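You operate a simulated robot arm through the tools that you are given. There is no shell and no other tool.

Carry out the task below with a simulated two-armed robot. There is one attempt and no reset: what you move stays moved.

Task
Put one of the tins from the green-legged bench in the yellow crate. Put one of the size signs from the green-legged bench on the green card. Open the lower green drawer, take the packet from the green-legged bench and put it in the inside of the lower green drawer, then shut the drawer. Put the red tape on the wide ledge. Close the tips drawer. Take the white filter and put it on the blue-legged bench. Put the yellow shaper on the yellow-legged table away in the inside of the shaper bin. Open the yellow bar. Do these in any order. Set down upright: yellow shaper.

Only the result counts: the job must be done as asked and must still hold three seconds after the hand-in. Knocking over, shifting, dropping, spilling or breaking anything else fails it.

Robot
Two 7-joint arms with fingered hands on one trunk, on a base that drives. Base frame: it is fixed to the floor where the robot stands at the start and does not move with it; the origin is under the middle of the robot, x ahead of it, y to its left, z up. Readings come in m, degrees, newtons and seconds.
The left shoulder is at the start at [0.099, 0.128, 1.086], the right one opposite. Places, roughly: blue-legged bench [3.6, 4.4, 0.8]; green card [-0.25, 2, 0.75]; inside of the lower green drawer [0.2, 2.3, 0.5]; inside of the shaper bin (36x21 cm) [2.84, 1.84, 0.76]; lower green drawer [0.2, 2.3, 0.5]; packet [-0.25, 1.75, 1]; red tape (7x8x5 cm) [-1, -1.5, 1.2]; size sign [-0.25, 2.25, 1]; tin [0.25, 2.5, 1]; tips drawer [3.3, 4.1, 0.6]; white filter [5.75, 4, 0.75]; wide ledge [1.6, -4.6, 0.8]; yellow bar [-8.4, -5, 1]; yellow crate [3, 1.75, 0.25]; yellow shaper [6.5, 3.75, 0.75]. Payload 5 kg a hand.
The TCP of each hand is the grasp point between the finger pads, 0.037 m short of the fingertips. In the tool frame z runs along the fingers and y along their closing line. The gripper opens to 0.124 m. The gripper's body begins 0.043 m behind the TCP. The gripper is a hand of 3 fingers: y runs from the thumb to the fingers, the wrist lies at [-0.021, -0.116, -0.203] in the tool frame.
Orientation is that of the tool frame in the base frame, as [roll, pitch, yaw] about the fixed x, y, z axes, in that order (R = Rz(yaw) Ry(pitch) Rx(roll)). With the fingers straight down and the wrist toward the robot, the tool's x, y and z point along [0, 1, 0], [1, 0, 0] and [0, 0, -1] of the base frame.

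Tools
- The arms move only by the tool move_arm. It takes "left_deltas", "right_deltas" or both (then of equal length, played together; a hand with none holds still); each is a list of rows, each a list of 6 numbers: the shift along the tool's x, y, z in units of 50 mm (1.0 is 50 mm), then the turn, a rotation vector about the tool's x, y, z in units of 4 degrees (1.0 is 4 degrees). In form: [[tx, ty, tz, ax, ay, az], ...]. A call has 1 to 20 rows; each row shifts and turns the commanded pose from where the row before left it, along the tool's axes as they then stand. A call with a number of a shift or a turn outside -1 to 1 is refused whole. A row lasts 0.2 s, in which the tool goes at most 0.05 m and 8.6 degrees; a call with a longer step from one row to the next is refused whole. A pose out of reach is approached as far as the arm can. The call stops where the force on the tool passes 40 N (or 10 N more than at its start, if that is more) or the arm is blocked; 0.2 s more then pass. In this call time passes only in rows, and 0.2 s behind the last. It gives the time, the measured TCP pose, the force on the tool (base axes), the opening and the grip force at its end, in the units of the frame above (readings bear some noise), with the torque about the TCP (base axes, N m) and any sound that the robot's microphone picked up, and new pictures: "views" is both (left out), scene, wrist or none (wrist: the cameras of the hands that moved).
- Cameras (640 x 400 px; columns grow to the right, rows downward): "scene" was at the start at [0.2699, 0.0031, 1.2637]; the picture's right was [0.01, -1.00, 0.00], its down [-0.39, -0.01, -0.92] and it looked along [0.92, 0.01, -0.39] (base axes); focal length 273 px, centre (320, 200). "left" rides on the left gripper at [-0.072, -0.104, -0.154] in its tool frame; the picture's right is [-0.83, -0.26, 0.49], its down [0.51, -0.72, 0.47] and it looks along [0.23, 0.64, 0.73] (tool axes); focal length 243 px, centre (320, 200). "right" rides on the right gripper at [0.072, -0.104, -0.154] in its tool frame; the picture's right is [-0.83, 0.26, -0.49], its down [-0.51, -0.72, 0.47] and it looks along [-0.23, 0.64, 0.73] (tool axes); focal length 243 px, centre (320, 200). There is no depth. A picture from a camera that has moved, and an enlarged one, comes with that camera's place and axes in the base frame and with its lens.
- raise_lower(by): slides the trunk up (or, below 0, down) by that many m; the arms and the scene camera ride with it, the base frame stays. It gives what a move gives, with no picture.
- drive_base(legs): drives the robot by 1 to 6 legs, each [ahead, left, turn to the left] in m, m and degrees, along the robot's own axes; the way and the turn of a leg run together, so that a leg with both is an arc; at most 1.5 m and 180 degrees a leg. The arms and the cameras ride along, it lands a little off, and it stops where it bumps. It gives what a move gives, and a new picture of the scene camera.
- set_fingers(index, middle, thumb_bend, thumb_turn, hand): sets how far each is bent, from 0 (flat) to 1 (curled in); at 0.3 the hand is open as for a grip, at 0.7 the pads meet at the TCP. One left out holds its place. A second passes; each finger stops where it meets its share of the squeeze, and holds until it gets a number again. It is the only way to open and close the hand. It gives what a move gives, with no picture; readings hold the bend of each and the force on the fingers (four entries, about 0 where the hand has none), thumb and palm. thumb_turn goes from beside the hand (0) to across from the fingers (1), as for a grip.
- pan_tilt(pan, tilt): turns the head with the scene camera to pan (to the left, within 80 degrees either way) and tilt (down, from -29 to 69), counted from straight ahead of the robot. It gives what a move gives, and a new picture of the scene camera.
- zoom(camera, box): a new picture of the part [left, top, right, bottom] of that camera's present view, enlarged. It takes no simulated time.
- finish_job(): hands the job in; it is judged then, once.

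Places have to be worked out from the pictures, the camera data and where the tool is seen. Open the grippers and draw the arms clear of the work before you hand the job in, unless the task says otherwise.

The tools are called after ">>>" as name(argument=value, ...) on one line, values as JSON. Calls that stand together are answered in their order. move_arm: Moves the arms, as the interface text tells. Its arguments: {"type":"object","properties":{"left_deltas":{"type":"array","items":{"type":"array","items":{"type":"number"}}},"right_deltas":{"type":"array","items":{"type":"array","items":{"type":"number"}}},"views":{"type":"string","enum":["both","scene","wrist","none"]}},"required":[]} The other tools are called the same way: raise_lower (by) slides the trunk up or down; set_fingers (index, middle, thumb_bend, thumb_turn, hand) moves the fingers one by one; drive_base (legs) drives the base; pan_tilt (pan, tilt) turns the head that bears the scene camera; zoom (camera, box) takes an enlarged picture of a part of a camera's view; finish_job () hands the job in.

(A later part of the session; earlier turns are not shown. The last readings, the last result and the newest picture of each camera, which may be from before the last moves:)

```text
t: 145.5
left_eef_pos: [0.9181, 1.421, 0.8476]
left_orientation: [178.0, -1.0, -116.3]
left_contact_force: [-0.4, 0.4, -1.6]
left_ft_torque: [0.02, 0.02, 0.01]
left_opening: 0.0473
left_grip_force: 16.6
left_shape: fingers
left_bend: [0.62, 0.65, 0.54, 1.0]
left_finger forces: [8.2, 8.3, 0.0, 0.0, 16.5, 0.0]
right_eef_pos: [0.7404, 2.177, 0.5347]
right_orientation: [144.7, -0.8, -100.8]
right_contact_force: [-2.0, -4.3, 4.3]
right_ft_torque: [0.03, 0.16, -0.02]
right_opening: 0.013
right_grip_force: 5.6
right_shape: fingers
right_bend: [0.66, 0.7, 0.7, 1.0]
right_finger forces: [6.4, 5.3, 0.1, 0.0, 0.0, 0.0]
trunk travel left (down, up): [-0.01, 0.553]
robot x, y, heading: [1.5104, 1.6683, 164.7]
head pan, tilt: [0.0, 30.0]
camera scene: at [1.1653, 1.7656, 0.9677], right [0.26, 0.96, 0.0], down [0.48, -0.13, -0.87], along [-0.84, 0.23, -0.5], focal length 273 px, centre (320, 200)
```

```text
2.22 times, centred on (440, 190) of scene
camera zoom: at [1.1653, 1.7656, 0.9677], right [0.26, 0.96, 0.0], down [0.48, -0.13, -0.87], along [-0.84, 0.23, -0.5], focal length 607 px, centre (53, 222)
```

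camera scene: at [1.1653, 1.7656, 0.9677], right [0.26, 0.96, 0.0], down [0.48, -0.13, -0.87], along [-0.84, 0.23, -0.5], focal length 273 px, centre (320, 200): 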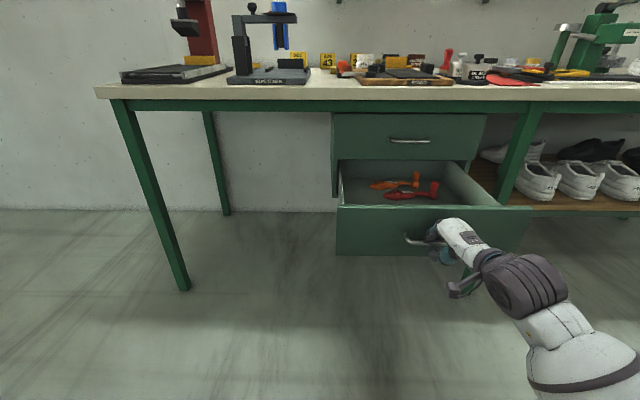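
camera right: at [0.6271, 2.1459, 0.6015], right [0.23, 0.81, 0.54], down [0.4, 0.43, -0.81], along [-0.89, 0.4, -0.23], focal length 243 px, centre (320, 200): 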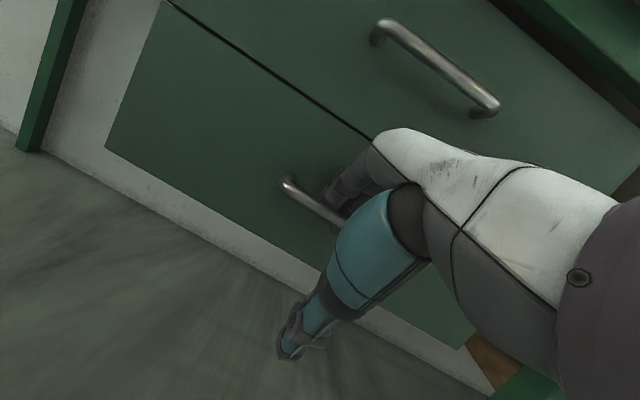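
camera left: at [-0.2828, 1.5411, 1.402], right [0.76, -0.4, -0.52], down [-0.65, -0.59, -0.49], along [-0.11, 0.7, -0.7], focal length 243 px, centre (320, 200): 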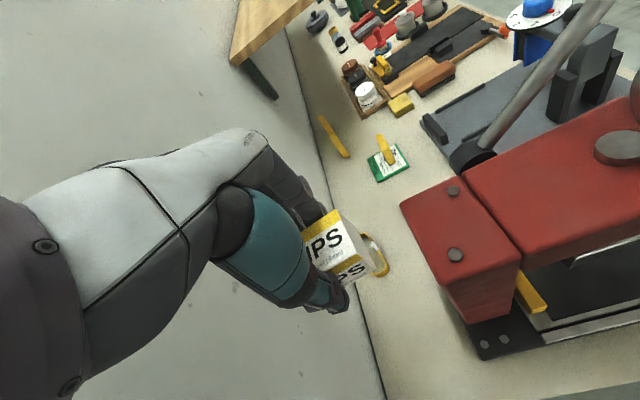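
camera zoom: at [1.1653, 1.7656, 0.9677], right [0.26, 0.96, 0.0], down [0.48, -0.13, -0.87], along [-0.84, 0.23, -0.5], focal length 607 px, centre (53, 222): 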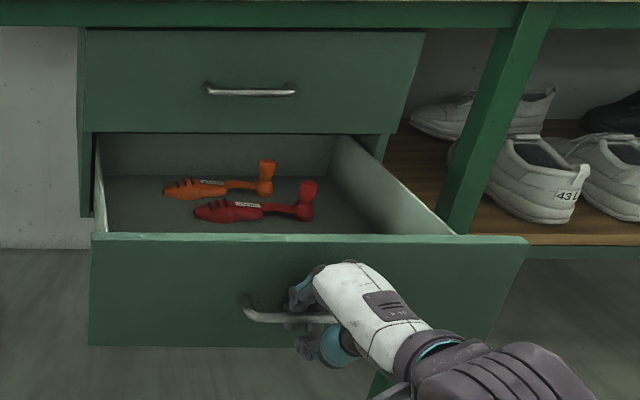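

Drawer is open ~0.29 m; the front part inside is free. Release the handle and lift the right hand clear.

>>> set_fingers(hand="right", index=0.52, middle=0.52, thumb_bend=0.3)

>>> move_arm(right_deltas=[[0, 0.46, -0.65, 0, 0, 0], [0, 0.46, -0.65, 0, 0, 0], [0, 0.46, -0.65, 0, 0, 0]], views="both")

```text
t: 146.5
left_eef_pos: [0.9169, 1.4236, 0.8468]
left_orientation: [178.0, -1.1, -116.4]
left_contact_force: [-0.3, 0.2, -1.2]
left_ft_torque: [0.01, 0.01, -0.01]
left_opening: 0.0474
left_grip_force: 16.7
left_shape: fingers
left_bend: [0.62, 0.65, 0.54, 1.0]
left_finger forces: [8.2, 8.3, 0.1, 0.1, 16.5, 0.0]
right_eef_pos: [0.7396, 2.1774, 0.5312]
right_orientation: [144.8, -0.9, -100.8]
right_contact_force: [0.2, 0.7, -11.6]
right_ft_torque: [-0.2, -0.9, -0.4]
right_opening: 0.0916
right_grip_force: 20.0
right_shape: fingers
right_bend: [0.53, 0.59, 0.3, 0.98]
right_finger forces: [29.7, 11.0, 0.0, 0.1, 0.1, 0.0]
trunk travel left (down, up): [-0.01, 0.553]
robot x, y, heading: [1.5084, 1.6703, 164.7]
head pan, tilt: [0.0, 30.0]
```

```text
t: 147.3
left_eef_pos: [0.9188, 1.4214, 0.8474]
left_orientation: [177.9, -1.1, -116.4]
left_contact_force: [-0.1, -0.6, -1.5]
left_ft_torque: [0.0, 0.02, 0.01]
left_opening: 0.0469
left_grip_force: 16.3
left_shape: fingers
left_bend: [0.62, 0.65, 0.54, 1.0]
left_finger forces: [8.2, 8.4, 0.1, 0.0, 16.5, 0.0]
right_eef_pos: [0.7413, 2.1783, 0.652]
right_orientation: [144.7, -0.8, -100.8]
right_contact_force: [-0.7, -0.2, -0.6]
right_ft_torque: [0.03, 0.04, 0.0]
right_opening: 0.0947
right_grip_force: 0.1
right_shape: fingers
right_bend: [0.52, 0.52, 0.3, 0.98]
right_finger forces: [0.0, 0.1, 0.0, 0.0, 0.0, 0.0]
trunk travel left (down, up): [-0.01, 0.553]
robot x, y, heading: [1.5028, 1.6734, 164.9]
head pan, tilt: [0.0, 30.0]
camera scene: at [1.1651, 1.7656, 0.9676], right [0.26, 0.96, 0.0], down [0.48, -0.13, -0.87], along [-0.84, 0.23, -0.5], focal length 273 px, centre (320, 200)
camera right: at [0.8978, 2.0752, 0.7188], right [0.23, 0.81, 0.54], down [0.4, 0.43, -0.81], along [-0.89, 0.4, -0.23], focal length 243 px, centre (320, 200)
```

scene: 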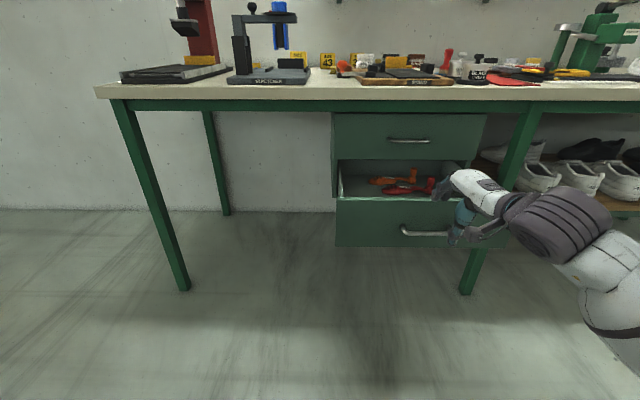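
right: 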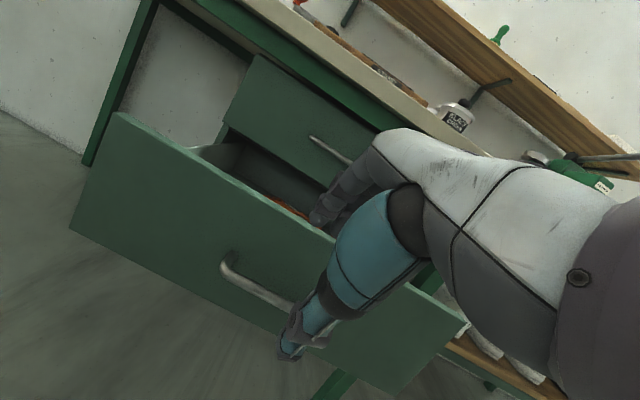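

Hand is unhooked. Back the base away, then re-orient the right hand to vertical and raise it.

>>> drive_base(legs=[[-0.25, 0, 0]])

>>> move_arm(right_deltas=[[0, 0.2, -0.8, 1, 0, 0], [0, 0.2, -0.8, 1, 0, 0], [0, 0.2, -0.8, 1, 0, 0], [0, 0.1, -0.9, 1, 0, 0], [0, 0, -0.9, 1, 0, 0], [0, -0.3, -0.9, 1, 0, 0], [0, -0.3, -0.9, 1, 0, 0], [0, -0.3, -0.9, 1, 0, 0], [0, -0.3, -0.9, 0.8, 0, 0]], views="scene")

```text
t: 149.1
left_eef_pos: [1.16, 1.3536, 0.8463]
left_orientation: [177.9, -1.0, -116.1]
left_contact_force: [0.9, -0.7, -1.0]
left_ft_torque: [0.0, 0.03, 0.03]
left_opening: 0.047
left_grip_force: 15.4
left_shape: fingers
left_bend: [0.62, 0.65, 0.54, 1.0]
left_finger forces: [8.2, 8.3, 0.0, 0.0, 16.5, 0.0]
right_eef_pos: [0.9793, 2.1085, 0.6519]
right_orientation: [144.7, -0.9, -100.5]
right_contact_force: [-0.4, 0.3, 0.1]
right_ft_torque: [0.01, -0.03, 0.02]
right_opening: 0.0945
right_grip_force: 0.2
right_shape: fingers
right_bend: [0.52, 0.52, 0.3, 0.98]
right_finger forces: [0.1, 0.0, 0.0, 0.0, 0.0, 0.0]
trunk travel left (down, up): [-0.01, 0.553]
robot x, y, heading: [1.7511, 1.609, 165.1]
head pan, tilt: [0.0, 30.0]
camera scene: at [1.4055, 1.6987, 0.9677], right [0.26, 0.97, 0.0], down [0.48, -0.13, -0.87], along [-0.84, 0.22, -0.5], focal length 273 px, centre (320, 200)
```

scene: 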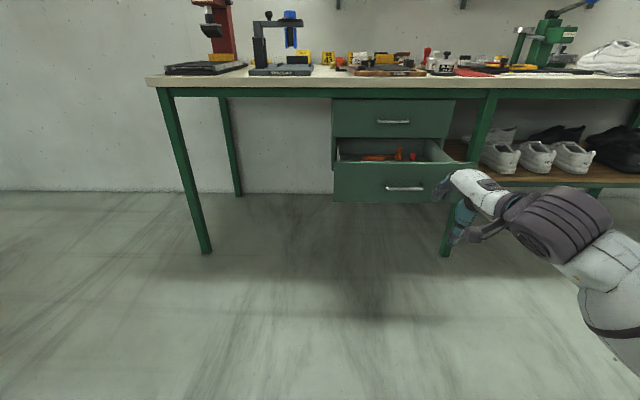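

```text
t: 151.1
left_eef_pos: [1.1609, 1.3522, 0.8468]
left_orientation: [177.9, -1.1, -116.1]
left_contact_force: [0.4, -0.5, -0.5]
left_ft_torque: [0.0, 0.05, -0.01]
left_opening: 0.0473
left_grip_force: 16.9
left_shape: fingers
left_bend: [0.62, 0.65, 0.54, 1.0]
left_finger forces: [8.2, 8.3, 0.1, 0.0, 16.3, 0.0]
right_eef_pos: [1.1328, 2.0854, 1.0248]
right_orientation: [179.9, -0.8, -100.5]
right_contact_force: [0.6, -0.1, 0.2]
right_ft_torque: [0.05, 0.02, 0.01]
right_opening: 0.0948
right_grip_force: 0.1
right_shape: fingers
right_bend: [0.52, 0.52, 0.3, 0.98]
right_finger forces: [0.0, 0.1, 0.0, 0.0, 0.0, 0.1]
trunk travel left (down, up): [-0.01, 0.553]
robot x, y, heading: [1.7529, 1.602, 164.8]
head pan, tilt: [0.0, 30.0]
camera scene: at [1.4061, 1.698, 0.9679], right [0.26, 0.97, 0.0], down [0.48, -0.13, -0.87], along [-0.84, 0.23, -0.5], focal length 273 px, centre (320, 200)
```

scene: 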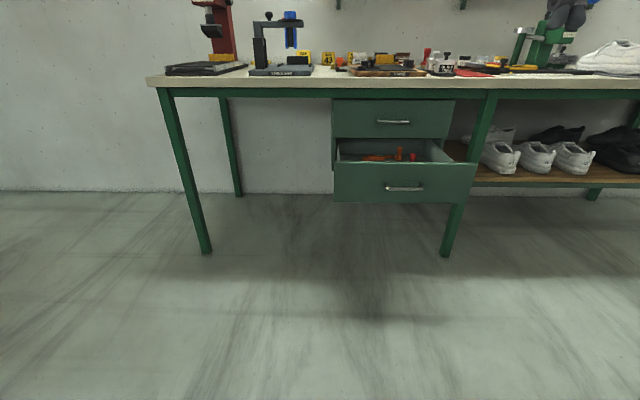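

Drive right 0.49 m and forward 0.42 m so the left hand can reach into the drawer.

>>> drive_base(legs=[[0, -0.49, 0], [0.42, 0, 0]])

>>> pan_tilt(pan=15, tilt=40)

```text
t: 158.3
left_eef_pos: [0.8791, 1.9519, 0.8462]
left_orientation: [177.9, -1.0, -116.0]
left_contact_force: [0.3, -0.3, -0.9]
left_ft_torque: [-0.02, 0.0, 0.03]
left_opening: 0.0473
left_grip_force: 16.6
left_shape: fingers
left_bend: [0.62, 0.65, 0.54, 1.0]
left_finger forces: [8.2, 8.3, 0.0, 0.2, 16.4, 0.1]
right_eef_pos: [0.8489, 2.685, 1.0233]
right_orientation: [179.8, -0.9, -100.3]
right_contact_force: [0.1, -0.4, -1.0]
right_ft_torque: [0.03, -0.03, -0.01]
right_opening: 0.095
right_grip_force: 0.0
right_shape: fingers
right_bend: [0.52, 0.52, 0.3, 0.98]
right_finger forces: [0.0, 0.0, 0.1, 0.0, 0.0, 0.1]
trunk travel left (down, up): [-0.01, 0.553]
robot x, y, heading: [1.4692, 2.2036, 165.3]
head pan, tilt: [0.0, 30.0]
camera scene: at [1.1238, 2.2972, 0.9674], right [0.26, 0.97, 0.0], down [0.48, -0.13, -0.87], along [-0.84, 0.22, -0.5], focal length 273 px, centre (320, 200)
```

scene: 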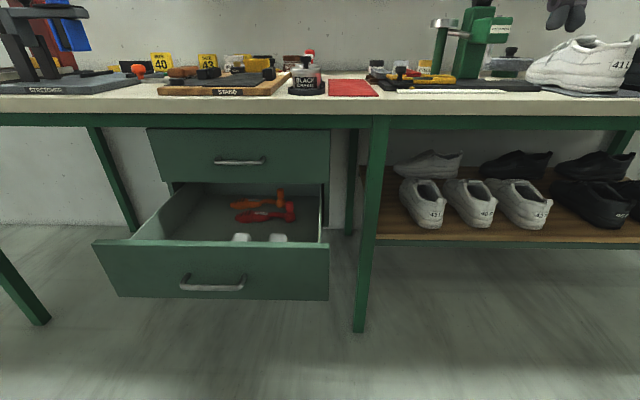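

```text
t: 159.1
left_eef_pos: [0.8791, 1.9505, 0.847]
left_orientation: [178.0, -1.0, -116.0]
left_contact_force: [0.1, 0.1, -2.4]
left_ft_torque: [-0.01, 0.01, -0.01]
left_opening: 0.0471
left_grip_force: 16.3
left_shape: fingers
left_bend: [0.62, 0.65, 0.54, 1.0]
left_finger forces: [8.2, 8.3, 0.1, 0.1, 16.4, 0.1]
right_eef_pos: [0.8493, 2.6846, 1.0244]
right_orientation: [179.9, -0.8, -100.4]
right_contact_force: [0.1, -0.1, -0.1]
right_ft_torque: [0.01, -0.01, 0.02]
right_opening: 0.0951
right_grip_force: 0.1
right_shape: fingers
right_bend: [0.52, 0.52, 0.3, 0.98]
right_finger forces: [0.0, 0.0, 0.0, 0.0, 0.1, 0.1]
trunk travel left (down, up): [-0.01, 0.553]
robot x, y, heading: [1.4696, 2.1996, 165.1]
head pan, tilt: [15.0, 40.0]
camera scene: at [1.1265, 2.2737, 0.9522], right [0.0, 1.0, 0.0], down [0.64, 0.0, -0.77], along [-0.77, 0.0, -0.64], focal length 273 px, centre (320, 200)
```

scene: 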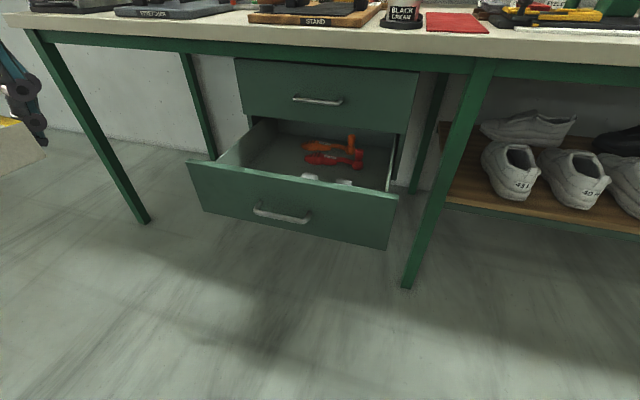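

Zoom into the drawer interior: there are white objects too.

>>> zoom(camera="scene", box=[180, 90, 420, 250])

```text
2.50 times, centred on (300, 170) of scene
camera zoom: at [1.1265, 2.2737, 0.9522], right [0.0, 1.0, 0.0], down [0.64, 0.0, -0.77], along [-0.77, 0.0, -0.64], focal length 683 px, centre (370, 275)
```

zoom: 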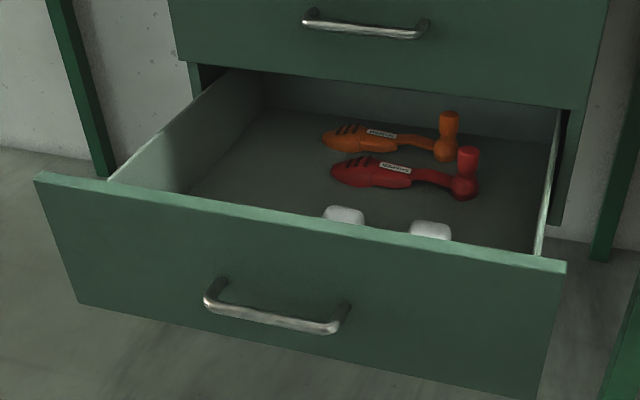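

The drawer's left front area (u≈0.9) is free. Drive forward 0.12 m, then bring the left hand over that spot with aligned yaw.

>>> drive_base(legs=[[0.12, 0, 0]])

```text
t: 160.3
left_eef_pos: [0.7648, 1.9826, 0.8467]
left_orientation: [178.1, -1.1, -116.1]
left_contact_force: [0.0, 0.8, -1.0]
left_ft_torque: [0.01, 0.0, 0.0]
left_opening: 0.0473
left_grip_force: 17.0
left_shape: fingers
left_bend: [0.62, 0.65, 0.54, 1.0]
left_finger forces: [8.2, 8.3, 0.0, 0.0, 16.4, 0.0]
right_eef_pos: [0.7354, 2.7156, 1.0227]
right_orientation: [179.9, -0.9, -100.5]
right_contact_force: [-1.3, 0.1, -1.2]
right_ft_torque: [-0.02, -0.04, -0.02]
right_opening: 0.0947
right_grip_force: 0.0
right_shape: fingers
right_bend: [0.52, 0.52, 0.3, 0.98]
right_finger forces: [0.0, 0.0, 0.1, 0.0, 0.1, 0.0]
trunk travel left (down, up): [-0.01, 0.553]
robot x, y, heading: [1.3577, 2.234, 165.2]
head pan, tilt: [15.0, 40.0]
camera scene: at [1.0119, 2.3045, 0.9519], right [0.0, 1.0, 0.0], down [0.64, 0.0, -0.77], along [-0.77, 0.0, -0.64], focal length 273 px, centre (320, 200)
```

scene: 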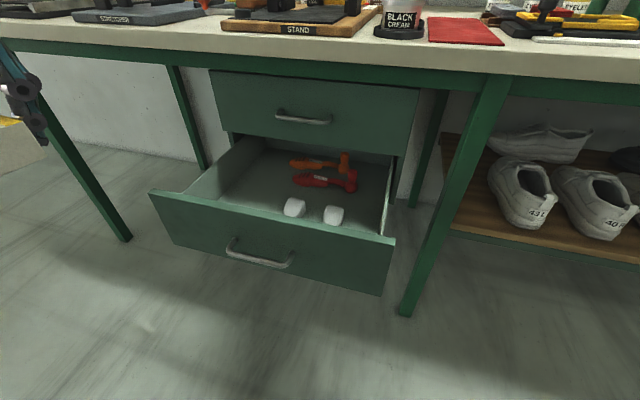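

Rotate the left hand 11° to align with the bench and move it over the free spot at z≈0.80.

>>> move_arm(left_deltas=[[0, 0, 0, 0, 0, -0.95], [0, 0, 0, 0, 0, -0.95], [0, 0, 0, 0, 0, -0.9], [-0.18, 0.905, 0.155, 0, 0, 0], [-0.18, 0.905, 0.155, 0, 0, 0], [-0.18, 0.905, 0.155, 0, 0, 0], [-0.18, 0.905, 0.155, 0, 0, 0], [-0.18, 0.905, 0.155, 0, 0, 0], [-0.18, 0.905, 0.155, 0, 0, 0]], views="both")

```text
t: 162.3
left_eef_pos: [0.5147, 2.1052, 0.8085]
left_orientation: [177.8, -0.7, -104.9]
left_contact_force: [-0.3, 0.7, -1.2]
left_ft_torque: [0.01, 0.01, 0.01]
left_opening: 0.0472
left_grip_force: 16.1
left_shape: fingers
left_bend: [0.62, 0.65, 0.54, 1.0]
left_finger forces: [8.2, 8.2, 0.0, 0.0, 16.4, 0.1]
right_eef_pos: [0.7341, 2.7169, 1.0218]
right_orientation: [180.0, -0.9, -100.5]
right_contact_force: [0.6, -0.1, -0.3]
right_ft_torque: [0.0, -0.02, 0.02]
right_opening: 0.0947
right_grip_force: 0.1
right_shape: fingers
right_bend: [0.52, 0.52, 0.3, 0.98]
right_finger forces: [0.0, 0.0, 0.0, 0.1, 0.1, 0.0]
trunk travel left (down, up): [-0.01, 0.553]
robot x, y, heading: [1.3521, 2.2349, 165.0]
head pan, tilt: [15.0, 40.0]
camera scene: at [1.0116, 2.3054, 0.9517], right [0.0, 1.0, 0.0], down [0.64, 0.0, -0.77], along [-0.77, 0.0, -0.64], focal length 273 px, centre (320, 200)
camera left: at [0.6386, 2.1497, 0.9586], right [0.45, 0.73, -0.51], down [0.55, -0.68, -0.49], along [-0.71, -0.06, -0.7], focal length 243 px, centre (320, 200)
```

scene: 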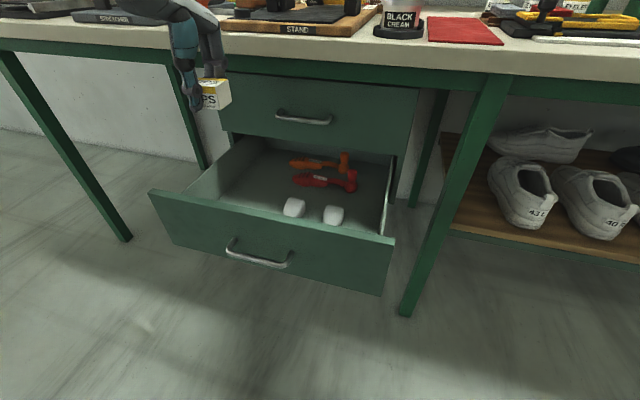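
left: 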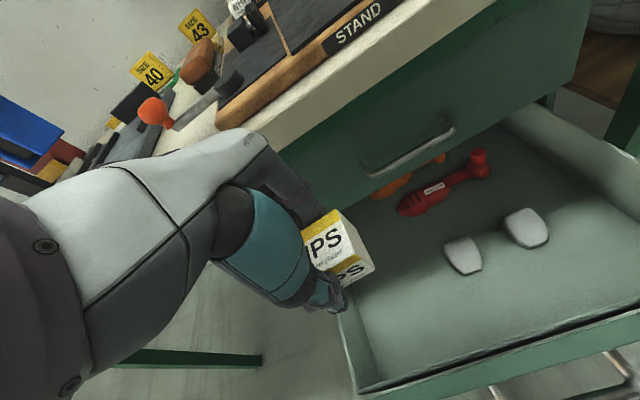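

Packet hangs over the left part of the drawer, ~7 cm from its left wall. Shift 1.5 cm right and descend.

>>> move_arm(left_deltas=[[-0.3, 0, 0.6, 0, 0, 0], [0, 0, 0.9, 0, 0, 0], [0, 0, 0.9, 0, 0, 0], [0, 0, 0.9, 0, 0, 0], [0, 0, 0.9, 0, 0, 0]], views="both")

```text
t: 163.5
left_eef_pos: [0.5095, 2.1186, 0.5998]
left_orientation: [177.8, -0.6, -104.9]
left_contact_force: [-0.3, -0.8, -1.1]
left_ft_torque: [-0.02, -0.04, 0.01]
left_opening: 0.0471
left_grip_force: 16.2
left_shape: fingers
left_bend: [0.62, 0.65, 0.54, 1.0]
left_finger forces: [8.1, 8.0, 0.0, 0.1, 16.0, 0.0]
right_eef_pos: [0.7332, 2.7138, 1.0215]
right_orientation: [180.0, -0.8, -100.3]
right_contact_force: [-1.7, 0.2, -0.3]
right_ft_torque: [0.02, -0.05, 0.04]
right_opening: 0.0947
right_grip_force: 0.1
right_shape: fingers
right_bend: [0.52, 0.52, 0.3, 0.98]
right_finger forces: [0.0, 0.1, 0.0, 0.0, 0.0, 0.0]
trunk travel left (down, up): [-0.01, 0.553]
robot x, y, heading: [1.355, 2.2296, 164.9]
head pan, tilt: [15.0, 40.0]
camera scene: at [1.0116, 2.304, 0.9518], right [0.0, 1.0, 0.0], down [0.64, 0.0, -0.77], along [-0.77, 0.0, -0.64], focal length 273 px, centre (320, 200)
camera left: at [0.6325, 2.1628, 0.7485], right [0.45, 0.74, -0.51], down [0.55, -0.68, -0.49], along [-0.71, -0.06, -0.7], focal length 243 px, centre (320, 200)
```

scene: 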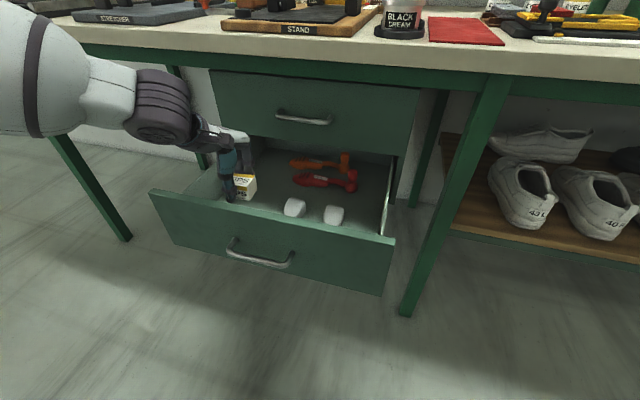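
left: 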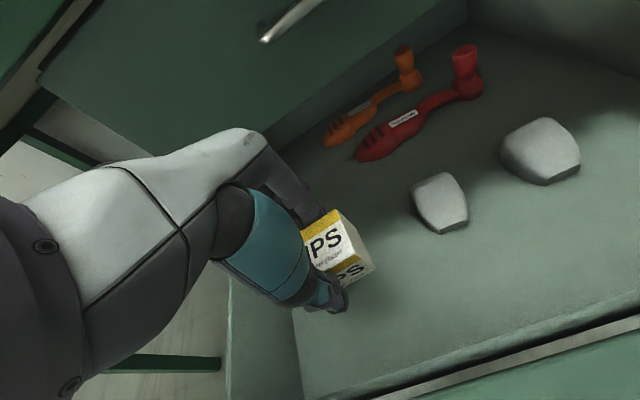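

Packet is inside the drawer. Continue down in small steps.

>>> move_arm(left_deltas=[[0, 0, 0.4, 0, 0, 0], [0, 0, 0.4, 0, 0, 0]], views="wrist")

```text
t: 164.1
left_eef_pos: [0.5072, 2.1189, 0.5587]
left_orientation: [177.8, -0.7, -104.8]
left_contact_force: [0.5, 0.3, -1.7]
left_ft_torque: [0.01, 0.02, 0.04]
left_opening: 0.047
left_grip_force: 16.3
left_shape: fingers
left_bend: [0.62, 0.65, 0.54, 1.0]
left_finger forces: [8.0, 8.1, 0.0, 0.0, 16.1, 0.0]
right_eef_pos: [0.7349, 2.7148, 1.024]
right_orientation: [179.8, -1.0, -100.6]
right_contact_force: [0.2, 0.4, 0.4]
right_ft_torque: [-0.03, 0.02, 0.01]
right_opening: 0.095
right_grip_force: 0.0
right_shape: fingers
right_bend: [0.52, 0.52, 0.3, 0.98]
right_finger forces: [0.0, 0.0, 0.0, 0.0, 0.1, 0.0]
trunk travel left (down, up): [-0.01, 0.553]
robot x, y, heading: [1.354, 2.2356, 164.7]
head pan, tilt: [15.0, 40.0]
camera left: at [0.6312, 2.1626, 0.7088], right [0.45, 0.73, -0.51], down [0.55, -0.68, -0.49], along [-0.71, -0.06, -0.7], focal length 243 px, centre (320, 200)
```

left: 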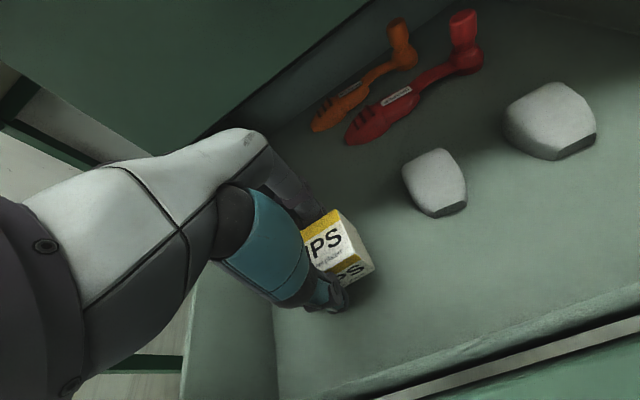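

>>> move_arm(left_deltas=[[0, 0, 0.25, 0, 0, 0], [0, 0, 0.2, 0, 0, 0]], views="wrist")

```text
t: 164.7
left_eef_pos: [0.5085, 2.1173, 0.5367]
left_orientation: [177.9, -0.6, -104.9]
left_contact_force: [0.1, -0.3, -0.7]
left_ft_torque: [-0.02, -0.01, 0.04]
left_opening: 0.0473
left_grip_force: 16.4
left_shape: fingers
left_bend: [0.62, 0.65, 0.54, 1.0]
left_finger forces: [8.0, 8.1, 0.0, 0.1, 16.0, 0.0]
right_eef_pos: [0.7348, 2.7143, 1.0237]
right_orientation: [179.9, -0.9, -100.5]
right_contact_force: [0.4, -0.3, -0.6]
right_ft_torque: [0.01, -0.03, 0.05]
right_opening: 0.0953
right_grip_force: 0.2
right_shape: fingers
right_bend: [0.52, 0.52, 0.3, 0.98]
right_finger forces: [0.1, 0.1, 0.0, 0.0, 0.1, 0.1]
trunk travel left (down, up): [-0.01, 0.553]
robot x, y, heading: [1.3564, 2.2333, 164.9]
head pan, tilt: [15.0, 40.0]
camera left: at [0.6323, 2.1625, 0.6868], right [0.45, 0.73, -0.51], down [0.55, -0.68, -0.49], along [-0.71, -0.06, -0.7], focal length 243 px, centre (320, 200)
```

left: 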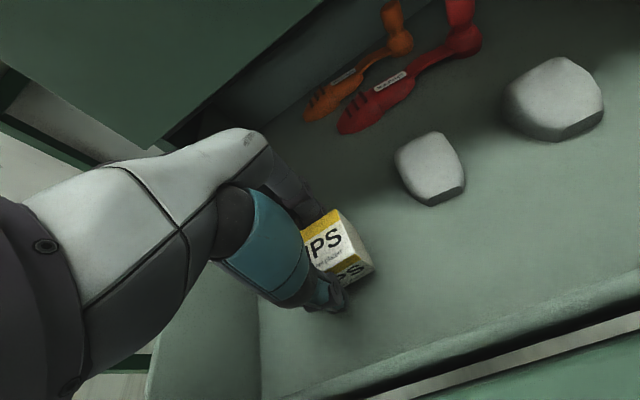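

Still no contact (packet bottom ≈0.497). Continue in 5 mm steps.

>>> move_arm(left_deltas=[[0, 0, 0.12, 0, 0, 0], [0, 0, 0.1, 0, 0, 0]], views="none")

```text
t: 165.3
left_eef_pos: [0.5066, 2.1187, 0.5285]
left_orientation: [177.6, -0.8, -104.8]
left_contact_force: [-0.1, 0.1, 8.8]
left_ft_torque: [-0.08, 0.04, 0.05]
left_opening: 0.0471
left_grip_force: 19.1
left_shape: fingers
left_bend: [0.63, 0.65, 0.54, 1.0]
left_finger forces: [8.5, 9.0, 0.0, 0.0, 20.6, 0.1]
right_eef_pos: [0.737, 2.7158, 1.0233]
right_orientation: [179.8, -0.8, -100.5]
right_contact_force: [0.4, -0.1, -0.2]
right_ft_torque: [-0.02, 0.0, 0.02]
right_opening: 0.0949
right_grip_force: 0.0
right_shape: fingers
right_bend: [0.52, 0.52, 0.3, 0.98]
right_finger forces: [0.1, 0.1, 0.0, 0.0, 0.1, 0.0]
trunk travel left (down, up): [-0.01, 0.553]
robot x, y, heading: [1.3543, 2.2314, 165.0]
head pan, tilt: [15.0, 40.0]
```

Contact at TCP z≈0.528 (+9 N). Release the packet and lift the hand straight up.

>>> set_fingers(hand="left", index=0.5, middle=0.5, thumb_bend=0.38)

>>> move_arm(left_deltas=[[0, 0, -0.6, 0, 0, 0], [0, 0, -0.9, 0, 0, 0], [0, 0, -0.9, 0, 0, 0], [0, 0, -0.9, 0, 0, 0], [0, 0, -0.9, 0, 0, 0]], views="both")

```text
t: 166.3
left_eef_pos: [0.5081, 2.1174, 0.527]
left_orientation: [177.8, -0.7, -104.9]
left_contact_force: [0.2, 0.5, 4.2]
left_ft_torque: [0.02, 0.14, -0.05]
left_opening: 0.0855
left_grip_force: 1.6
left_shape: fingers
left_bend: [0.5, 0.5, 0.38, 0.99]
left_finger forces: [0.0, 3.9, 0.0, 0.0, 0.0, 0.0]
right_eef_pos: [0.7357, 2.7144, 1.0234]
right_orientation: [179.9, -0.9, -100.5]
right_contact_force: [0.3, -0.7, -0.1]
right_ft_torque: [-0.01, -0.02, -0.03]
right_opening: 0.0951
right_grip_force: 0.2
right_shape: fingers
right_bend: [0.52, 0.52, 0.3, 0.98]
right_finger forces: [0.0, 0.0, 0.1, 0.0, 0.0, 0.0]
trunk travel left (down, up): [-0.01, 0.553]
robot x, y, heading: [1.3571, 2.2343, 165.1]
head pan, tilt: [15.0, 40.0]
```

```text
t: 167.5
left_eef_pos: [0.5161, 2.1157, 0.7367]
left_orientation: [177.8, -0.7, -104.9]
left_contact_force: [0.2, -0.2, 0.3]
left_ft_torque: [-0.03, -0.02, 0.01]
left_opening: 0.0856
left_grip_force: 0.1
left_shape: fingers
left_bend: [0.5, 0.5, 0.38, 0.99]
left_finger forces: [0.1, 0.1, 0.2, 0.1, 0.0, 0.1]
right_eef_pos: [0.7369, 2.7141, 1.0243]
right_orientation: [179.8, -1.0, -100.5]
right_contact_force: [0.9, 0.3, 0.1]
right_ft_torque: [0.0, 0.02, -0.02]
right_opening: 0.095
right_grip_force: 0.1
right_shape: fingers
right_bend: [0.52, 0.52, 0.3, 0.98]
right_finger forces: [0.0, 0.0, 0.1, 0.0, 0.0, 0.0]
trunk travel left (down, up): [-0.01, 0.553]
robot x, y, heading: [1.3558, 2.2313, 165.2]
head pan, tilt: [15.0, 40.0]
camera scene: at [1.0134, 2.3045, 0.9524], right [0.0, 1.0, 0.0], down [0.64, 0.0, -0.77], along [-0.77, 0.0, -0.64], focal length 273 px, centre (320, 200)
camera left: at [0.6402, 2.1609, 0.886], right [0.45, 0.73, -0.51], down [0.55, -0.68, -0.49], along [-0.71, -0.06, -0.7], focal length 243 px, centre (320, 200)
```

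scene: 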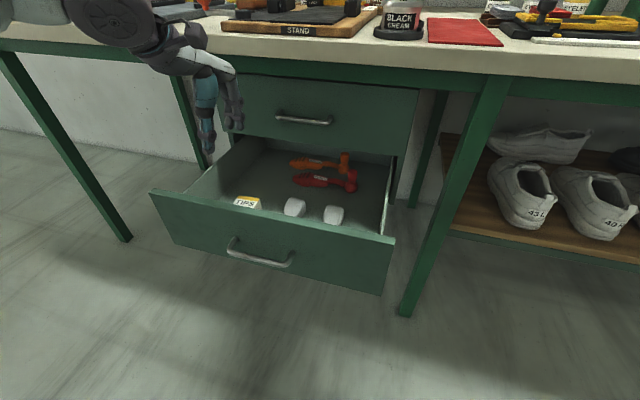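
left: 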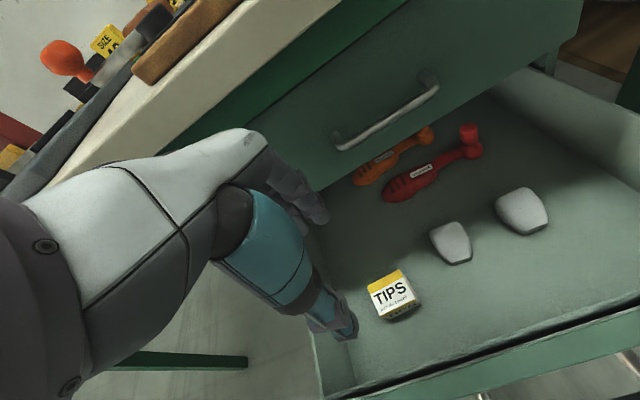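

Packet is in the drawer. Back the base off, then tilt the left hand forward as a closed fist to push the drawer shut.

>>> drive_base(legs=[[-0.33, 0, 0]])

>>> set_fingers(hand="left", index=0.75, middle=0.75, thumb_bend=0.7)

>>> move_arm(left_deltas=[[0, 0.3, 0, -1, 0, 0], [0, 0.3, 0, -1, 0, 0], [0, 0, 0.5, -1, 0, 0], [0, 0, 0.6, -1, 0, 0], [0, -0.1, 0.6, -1, 0, 0], [0, -0.2, 0.6, -1, 0, 0], [0, -0.3, 0.6, -1, 0, 0], [0, -0.3, 0.6, -1, 0, 0], [0, -0.3, 0.6, -1, 0, 0]], views="both")

```text
t: 169.7
left_eef_pos: [0.8304, 2.0334, 0.7359]
left_orientation: [177.7, -0.6, -105.0]
left_contact_force: [-0.6, -0.2, 0.6]
left_ft_torque: [0.05, 0.0, -0.02]
left_opening: 0.0855
left_grip_force: 0.1
left_shape: fingers
left_bend: [0.5, 0.5, 0.38, 0.99]
left_finger forces: [0.0, 0.0, 0.0, 0.1, 0.1, 0.0]
right_eef_pos: [1.0521, 2.631, 1.0234]
right_orientation: [179.9, -0.9, -100.7]
right_contact_force: [0.5, -0.8, 0.2]
right_ft_torque: [0.02, 0.02, -0.01]
right_opening: 0.0951
right_grip_force: 0.0
right_shape: fingers
right_bend: [0.52, 0.52, 0.3, 0.98]
right_finger forces: [0.0, 0.1, 0.0, 0.0, 0.0, 0.0]
trunk travel left (down, up): [-0.01, 0.553]
robot x, y, heading: [1.6706, 2.1495, 164.9]
head pan, tilt: [15.0, 40.0]
camera scene: at [1.3285, 2.2203, 0.9523], right [0.0, 1.0, 0.0], down [0.64, 0.0, -0.77], along [-0.77, 0.0, -0.64], focal length 273 px, centre (320, 200)
```

scene: 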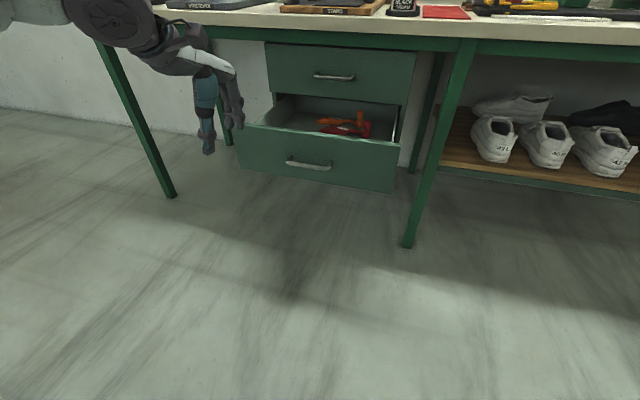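

```text
t: 170.7
left_eef_pos: [0.8303, 2.0329, 0.7367]
left_orientation: [177.8, -0.7, -105.1]
left_contact_force: [-0.6, 0.1, -0.3]
left_ft_torque: [0.02, 0.0, -0.02]
left_opening: 0.0025
left_grip_force: 0.2
left_shape: fingers
left_bend: [0.75, 0.75, 0.68, 1.0]
left_finger forces: [0.0, 0.0, 0.0, 0.1, 0.1, 0.1]
right_eef_pos: [1.052, 2.6327, 1.0235]
right_orientation: [180.0, -0.9, -100.7]
right_contact_force: [0.2, -0.5, 0.5]
right_ft_torque: [-0.03, -0.02, 0.02]
right_opening: 0.0946
right_grip_force: 0.1
right_shape: fingers
right_bend: [0.52, 0.52, 0.3, 0.98]
right_finger forces: [0.0, 0.0, 0.1, 0.1, 0.1, 0.0]
trunk travel left (down, up): [-0.01, 0.553]
robot x, y, heading: [1.6711, 2.1476, 164.8]
head pan, tilt: [15.0, 40.0]
```

```text
t: 172.7
left_eef_pos: [0.7751, 2.0457, 0.5223]
left_orientation: [141.7, -0.6, -105.0]
left_contact_force: [1.0, -0.1, 0.4]
left_ft_torque: [-0.01, 0.01, 0.01]
left_opening: 0.0025
left_grip_force: 0.1
left_shape: fingers
left_bend: [0.75, 0.75, 0.68, 1.0]
left_finger forces: [0.0, 0.0, 0.0, 0.1, 0.0, 0.1]
right_eef_pos: [1.0502, 2.6319, 1.0227]
right_orientation: [-180.0, -1.0, -100.6]
right_contact_force: [0.3, 0.2, 0.4]
right_ft_torque: [0.02, -0.05, 0.03]
right_opening: 0.0948
right_grip_force: 0.2
right_shape: fingers
right_bend: [0.52, 0.52, 0.3, 0.98]
right_finger forces: [0.1, 0.0, 0.0, 0.0, 0.1, 0.1]
trunk travel left (down, up): [-0.01, 0.553]
robot x, y, heading: [1.6665, 2.1482, 165.0]
head pan, tilt: [15.0, 40.0]
camera scene: at [1.3274, 2.2203, 0.9519], right [0.0, 1.0, 0.0], down [0.64, 0.0, -0.77], along [-0.77, 0.0, -0.64], focal length 273 px, centre (320, 200)
camera left: at [0.9639, 2.0703, 0.5783], right [0.12, 0.82, -0.56], down [0.13, -0.57, -0.81], along [-0.98, 0.02, -0.17], focal length 243 px, centre (320, 200)
```

scene: 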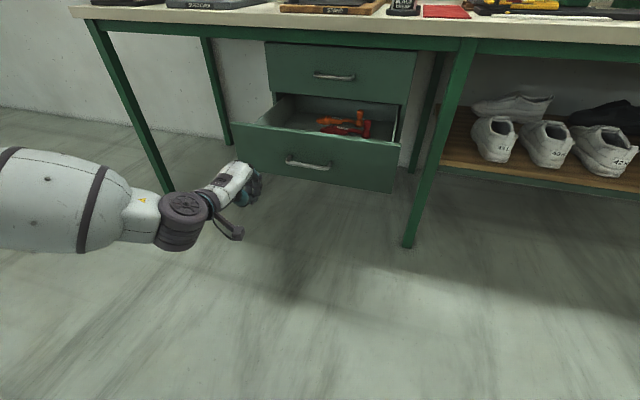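
left: 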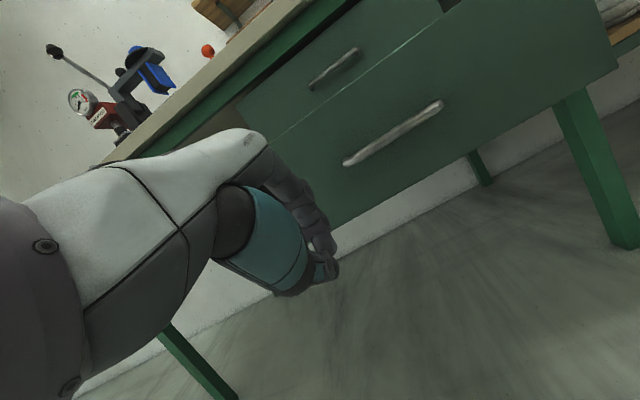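

Raise the fist ~3 cm so it contacts the panel mid-height, then drive forward to push the drawer.

>>> move_arm(left_deltas=[[0, 0.37, -0.47, 0, 0, 0]], views="none")

>>> drive_base(legs=[[0.25, 0, 0]])

```text
t: 173.1
left_eef_pos: [0.7767, 2.0482, 0.5542]
left_orientation: [141.7, -0.6, -105.0]
left_contact_force: [-0.3, -0.1, -1.3]
left_ft_torque: [0.02, -0.02, 0.01]
left_opening: 0.0025
left_grip_force: 0.1
left_shape: fingers
left_bend: [0.75, 0.75, 0.68, 1.0]
left_finger forces: [0.1, 0.1, 0.1, 0.1, 0.1, 0.1]
right_eef_pos: [1.0521, 2.6332, 1.023]
right_orientation: [179.9, -1.0, -100.7]
right_contact_force: [-0.4, 0.1, 0.4]
right_ft_torque: [0.02, 0.01, -0.03]
right_opening: 0.0949
right_grip_force: 0.0
right_shape: fingers
right_bend: [0.52, 0.52, 0.3, 0.98]
right_finger forces: [0.0, 0.0, 0.0, 0.1, 0.0, 0.0]
trunk travel left (down, up): [-0.01, 0.553]
robot x, y, heading: [1.6686, 2.151, 164.8]
head pan, tilt: [15.0, 40.0]
```

```text
t: 174.9
left_eef_pos: [0.5341, 2.1181, 0.5518]
left_orientation: [141.8, -0.6, -105.3]
left_contact_force: [0.4, 0.6, -0.1]
left_ft_torque: [0.0, 0.03, 0.0]
left_opening: 0.0024
left_grip_force: 0.1
left_shape: fingers
left_bend: [0.75, 0.75, 0.68, 1.0]
left_finger forces: [0.0, 0.0, 0.0, 0.0, 0.1, 0.0]
right_eef_pos: [0.8126, 2.702, 1.0225]
right_orientation: [179.9, -1.0, -100.9]
right_contact_force: [-0.4, -0.4, 0.8]
right_ft_torque: [0.03, 0.01, -0.03]
right_opening: 0.095
right_grip_force: 0.1
right_shape: fingers
right_bend: [0.52, 0.52, 0.3, 0.98]
right_finger forces: [0.0, 0.1, 0.1, 0.1, 0.0, 0.1]
trunk travel left (down, up): [-0.01, 0.553]
robot x, y, heading: [1.4318, 2.2133, 164.6]
head pan, tilt: [15.0, 40.0]
camera scene: at [1.0872, 2.2883, 0.952], right [0.01, 1.0, 0.0], down [0.64, -0.01, -0.77], along [-0.77, 0.01, -0.64], focal length 273 px, centre (320, 200)
```

scene: 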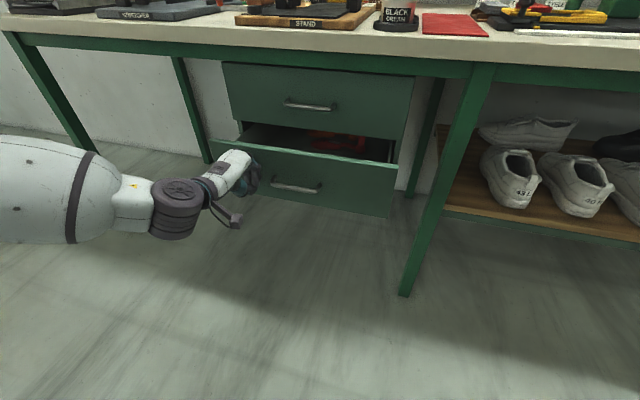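

The drawer is being pushed. Continue forward in smaller steps.

>>> drive_base(legs=[[0.1, 0, 0]])

>>> drive_base(legs=[[0.04, 0, 0]])

```text
t: 176.0
left_eef_pos: [0.4393, 2.1397, 0.5523]
left_orientation: [141.8, -0.6, -105.1]
left_contact_force: [0.7, 0.3, 0.0]
left_ft_torque: [0.0, 0.01, -0.03]
left_opening: 0.0023
left_grip_force: 0.0
left_shape: fingers
left_bend: [0.75, 0.75, 0.68, 1.0]
left_finger forces: [0.0, 0.1, 0.1, 0.0, 0.0, 0.0]
right_eef_pos: [0.716, 2.7252, 1.0222]
right_orientation: [-180.0, -0.9, -100.7]
right_contact_force: [-1.0, 0.4, 0.5]
right_ft_torque: [0.0, -0.03, 0.03]
right_opening: 0.0947
right_grip_force: 0.1
right_shape: fingers
right_bend: [0.52, 0.52, 0.3, 0.98]
right_finger forces: [0.1, 0.1, 0.0, 0.0, 0.1, 0.0]
trunk travel left (down, up): [-0.01, 0.553]
robot x, y, heading: [1.3352, 2.2391, 164.5]
head pan, tilt: [15.0, 40.0]
camera scene: at [0.9914, 2.3134, 0.9519], right [0.0, 1.0, 0.0], down [0.64, 0.0, -0.77], along [-0.77, 0.0, -0.64], focal length 273 px, centre (320, 200)
```

scene: 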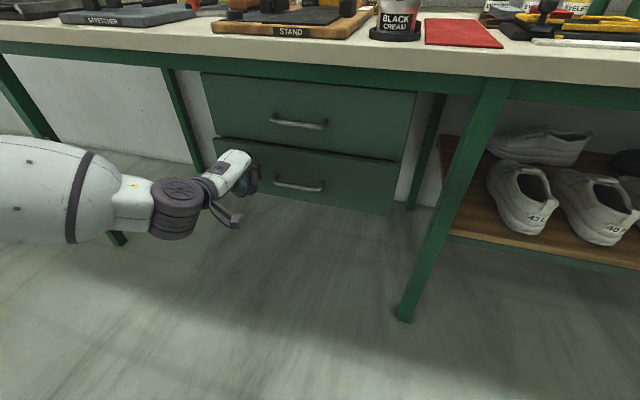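

```text
t: 177.1
left_eef_pos: [0.402, 2.1498, 0.5538]
left_orientation: [141.9, -0.5, -105.2]
left_contact_force: [6.8, -1.2, 1.2]
left_ft_torque: [0.08, 0.31, 0.08]
left_opening: 0.002
left_grip_force: 3.5
left_shape: fingers
left_bend: [0.75, 0.75, 0.68, 1.0]
left_finger forces: [0.1, 6.5, 0.1, 0.0, 0.0, 0.1]
right_eef_pos: [0.675, 2.7359, 1.023]
right_orientation: [179.9, -0.9, -100.6]
right_contact_force: [-0.5, 0.5, 0.4]
right_ft_torque: [0.0, -0.01, 0.0]
right_opening: 0.0952
right_grip_force: 0.2
right_shape: fingers
right_bend: [0.52, 0.52, 0.3, 0.98]
right_finger forces: [0.1, 0.0, 0.0, 0.0, 0.0, 0.0]
trunk travel left (down, up): [-0.01, 0.553]
robot x, y, heading: [1.294, 2.2498, 164.4]
head pan, tilt: [15.0, 40.0]
stopped in leg 1: the force on the tool passed its limit at 48 N (the readings are from after the stop); the commanded pose is now the measured one
camera scene: at [0.9525, 2.3232, 0.9524], right [0.0, 1.0, 0.0], down [0.64, 0.0, -0.77], along [-0.77, 0.0, -0.64], focal length 273 px, centre (320, 200)
```

scene: 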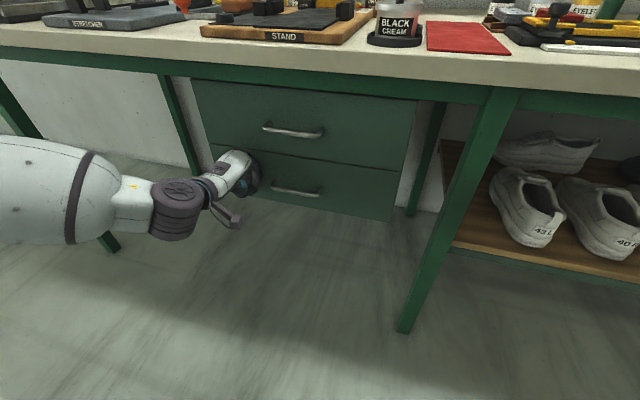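

Force spike indicates the drawer hit its closed stop. Verify with zoom.

>>> zoom(camera="scene", box=[180, 70, 440, 230])

```text
2.46 times, centred on (310, 150) of scene
camera zoom: at [0.9525, 2.3232, 0.9524], right [0.0, 1.0, 0.0], down [0.64, 0.0, -0.77], along [-0.77, 0.0, -0.64], focal length 672 px, centre (345, 323)
```

zoom: 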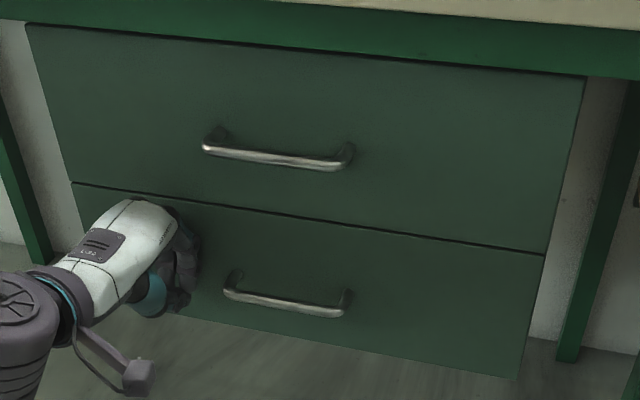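

Drawer is fully shut. Back off, restore the left hand to vertical and raise the trunk for working on the tins.

>>> drive_base(legs=[[-0.3, 0, 0]])

>>> move_arm(left_deltas=[[0, 0.1, -0.7, 1, 0, 0], [0, 0.1, -0.7, 1, 0, 0], [0, 0.1, -0.7, 1, 0, 0], [0, 0.1, -0.7, 1, 0, 0], [0, 0, -0.7, 1, 0, 0], [0, -0.2, -0.7, 1, 0, 0], [0, -0.3, -0.7, 1, 0, 0], [0, -0.3, -0.7, 1, 0, 0], [0, -0.3, -0.7, 0.9, 0, 0], [0, -0.3, -0.7, 0, 0, 0]], views="none")

>>> raise_lower(by=0.4)

>>> pan_tilt(pan=-10, tilt=40)

```text
t: 179.1
left_eef_pos: [0.6911, 2.0751, 0.5531]
left_orientation: [141.8, -0.6, -105.5]
left_contact_force: [0.5, 0.1, 0.6]
left_ft_torque: [0.01, -0.02, -0.03]
left_opening: 0.0021
left_grip_force: 0.0
left_shape: fingers
left_bend: [0.75, 0.75, 0.68, 1.0]
left_finger forces: [0.0, 0.0, 0.1, 0.0, 0.0, 0.0]
right_eef_pos: [0.9666, 2.6581, 1.0227]
right_orientation: [180.0, -0.9, -100.8]
right_contact_force: [0.4, 0.8, -0.9]
right_ft_torque: [-0.04, 0.03, -0.05]
right_opening: 0.0946
right_grip_force: 0.0
right_shape: fingers
right_bend: [0.52, 0.52, 0.3, 0.98]
right_finger forces: [0.0, 0.1, 0.0, 0.1, 0.0, 0.1]
trunk travel left (down, up): [-0.01, 0.553]
robot x, y, heading: [1.5837, 2.1733, 164.7]
head pan, tilt: [15.0, 40.0]
camera scene: at [1.242, 2.2454, 0.9523], right [0.01, 1.0, 0.0], down [0.64, 0.0, -0.77], along [-0.77, 0.0, -0.64], focal length 273 px, centre (320, 200)
```

scene: 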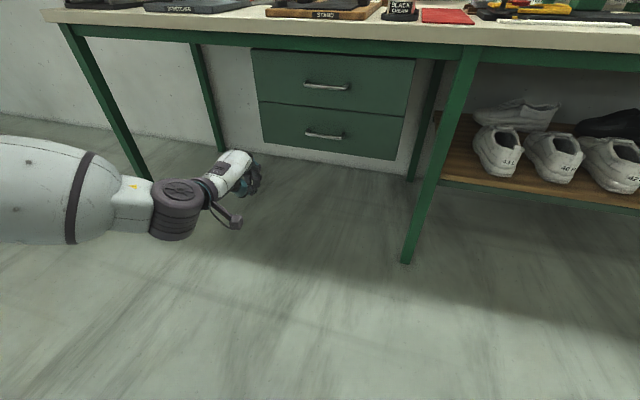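

```text
t: 181.3
left_eef_pos: [0.86, 2.0319, 0.8742]
left_orientation: [177.3, -0.7, -105.2]
left_contact_force: [0.3, -0.3, -0.4]
left_ft_torque: [-0.03, 0.01, 0.0]
left_opening: 0.0022
left_grip_force: 0.0
left_shape: fingers
left_bend: [0.75, 0.75, 0.68, 1.0]
left_finger forces: [0.1, 0.0, 0.0, 0.0, 0.0, 0.0]
right_eef_pos: [0.9673, 2.6585, 1.0232]
right_orientation: [-180.0, -0.8, -100.8]
right_contact_force: [-0.2, 0.0, 0.9]
right_ft_torque: [-0.02, 0.05, 0.02]
right_opening: 0.095
right_grip_force: 0.0
right_shape: fingers
right_bend: [0.52, 0.52, 0.3, 0.98]
right_finger forces: [0.0, 0.1, 0.1, 0.0, 0.0, 0.0]
trunk travel left (down, up): [-0.01, 0.553]
robot x, y, heading: [1.5811, 2.1715, 164.5]
head pan, tilt: [15.0, 40.0]
```

```text
t: 185.1
left_eef_pos: [0.8545, 2.0323, 1.2722]
left_orientation: [177.3, -0.5, -105.4]
left_contact_force: [0.4, 0.3, -0.7]
left_ft_torque: [-0.02, -0.04, 0.02]
left_opening: 0.0022
left_grip_force: 0.1
left_shape: fingers
left_bend: [0.75, 0.75, 0.68, 1.0]
left_finger forces: [0.0, 0.1, 0.0, 0.0, 0.0, 0.0]
right_eef_pos: [0.9655, 2.6591, 1.4219]
right_orientation: [-179.9, -0.9, -100.8]
right_contact_force: [-0.3, -0.1, 0.0]
right_ft_torque: [-0.05, -0.01, 0.0]
right_opening: 0.095
right_grip_force: 0.1
right_shape: fingers
right_bend: [0.52, 0.52, 0.3, 0.98]
right_finger forces: [0.1, 0.0, 0.0, 0.0, 0.1, 0.1]
trunk travel left (down, up): [-0.41, 0.153]
robot x, y, heading: [1.5824, 2.1745, 164.6]
head pan, tilt: [15.0, 40.0]
```

```text
t: 186.0
left_eef_pos: [0.8552, 2.0323, 1.2746]
left_orientation: [177.4, -0.5, -105.3]
left_contact_force: [-0.4, -0.5, 0.4]
left_ft_torque: [0.01, 0.01, 0.03]
left_opening: 0.0022
left_grip_force: 0.0
left_shape: fingers
left_bend: [0.75, 0.75, 0.68, 1.0]
left_finger forces: [0.1, 0.0, 0.1, 0.0, 0.0, 0.1]
right_eef_pos: [0.966, 2.6582, 1.4213]
right_orientation: [-179.9, -0.9, -100.8]
right_contact_force: [0.0, 0.1, 0.2]
right_ft_torque: [0.01, 0.03, 0.02]
right_opening: 0.0948
right_grip_force: 0.0
right_shape: fingers
right_bend: [0.52, 0.52, 0.3, 0.98]
right_finger forces: [0.0, 0.0, 0.0, 0.0, 0.0, 0.1]
trunk travel left (down, up): [-0.41, 0.153]
robot x, y, heading: [1.5856, 2.1721, 164.5]
head pan, tilt: [-10.0, 40.0]
camera scene: at [1.3676, 2.249, 1.3754], right [0.43, 0.9, 0.0], down [0.58, -0.27, -0.77], along [-0.69, 0.33, -0.64], focal length 273 px, centre (320, 200)
```

scene: 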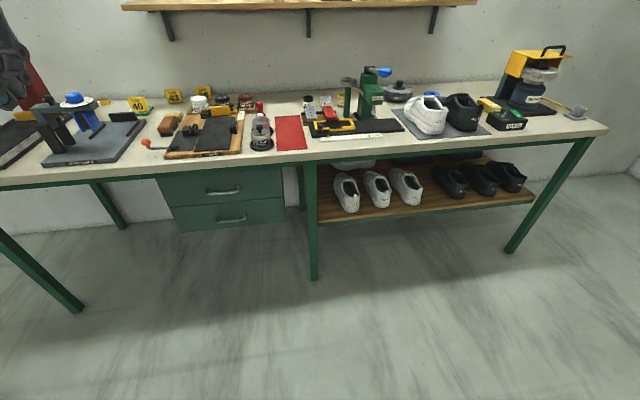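

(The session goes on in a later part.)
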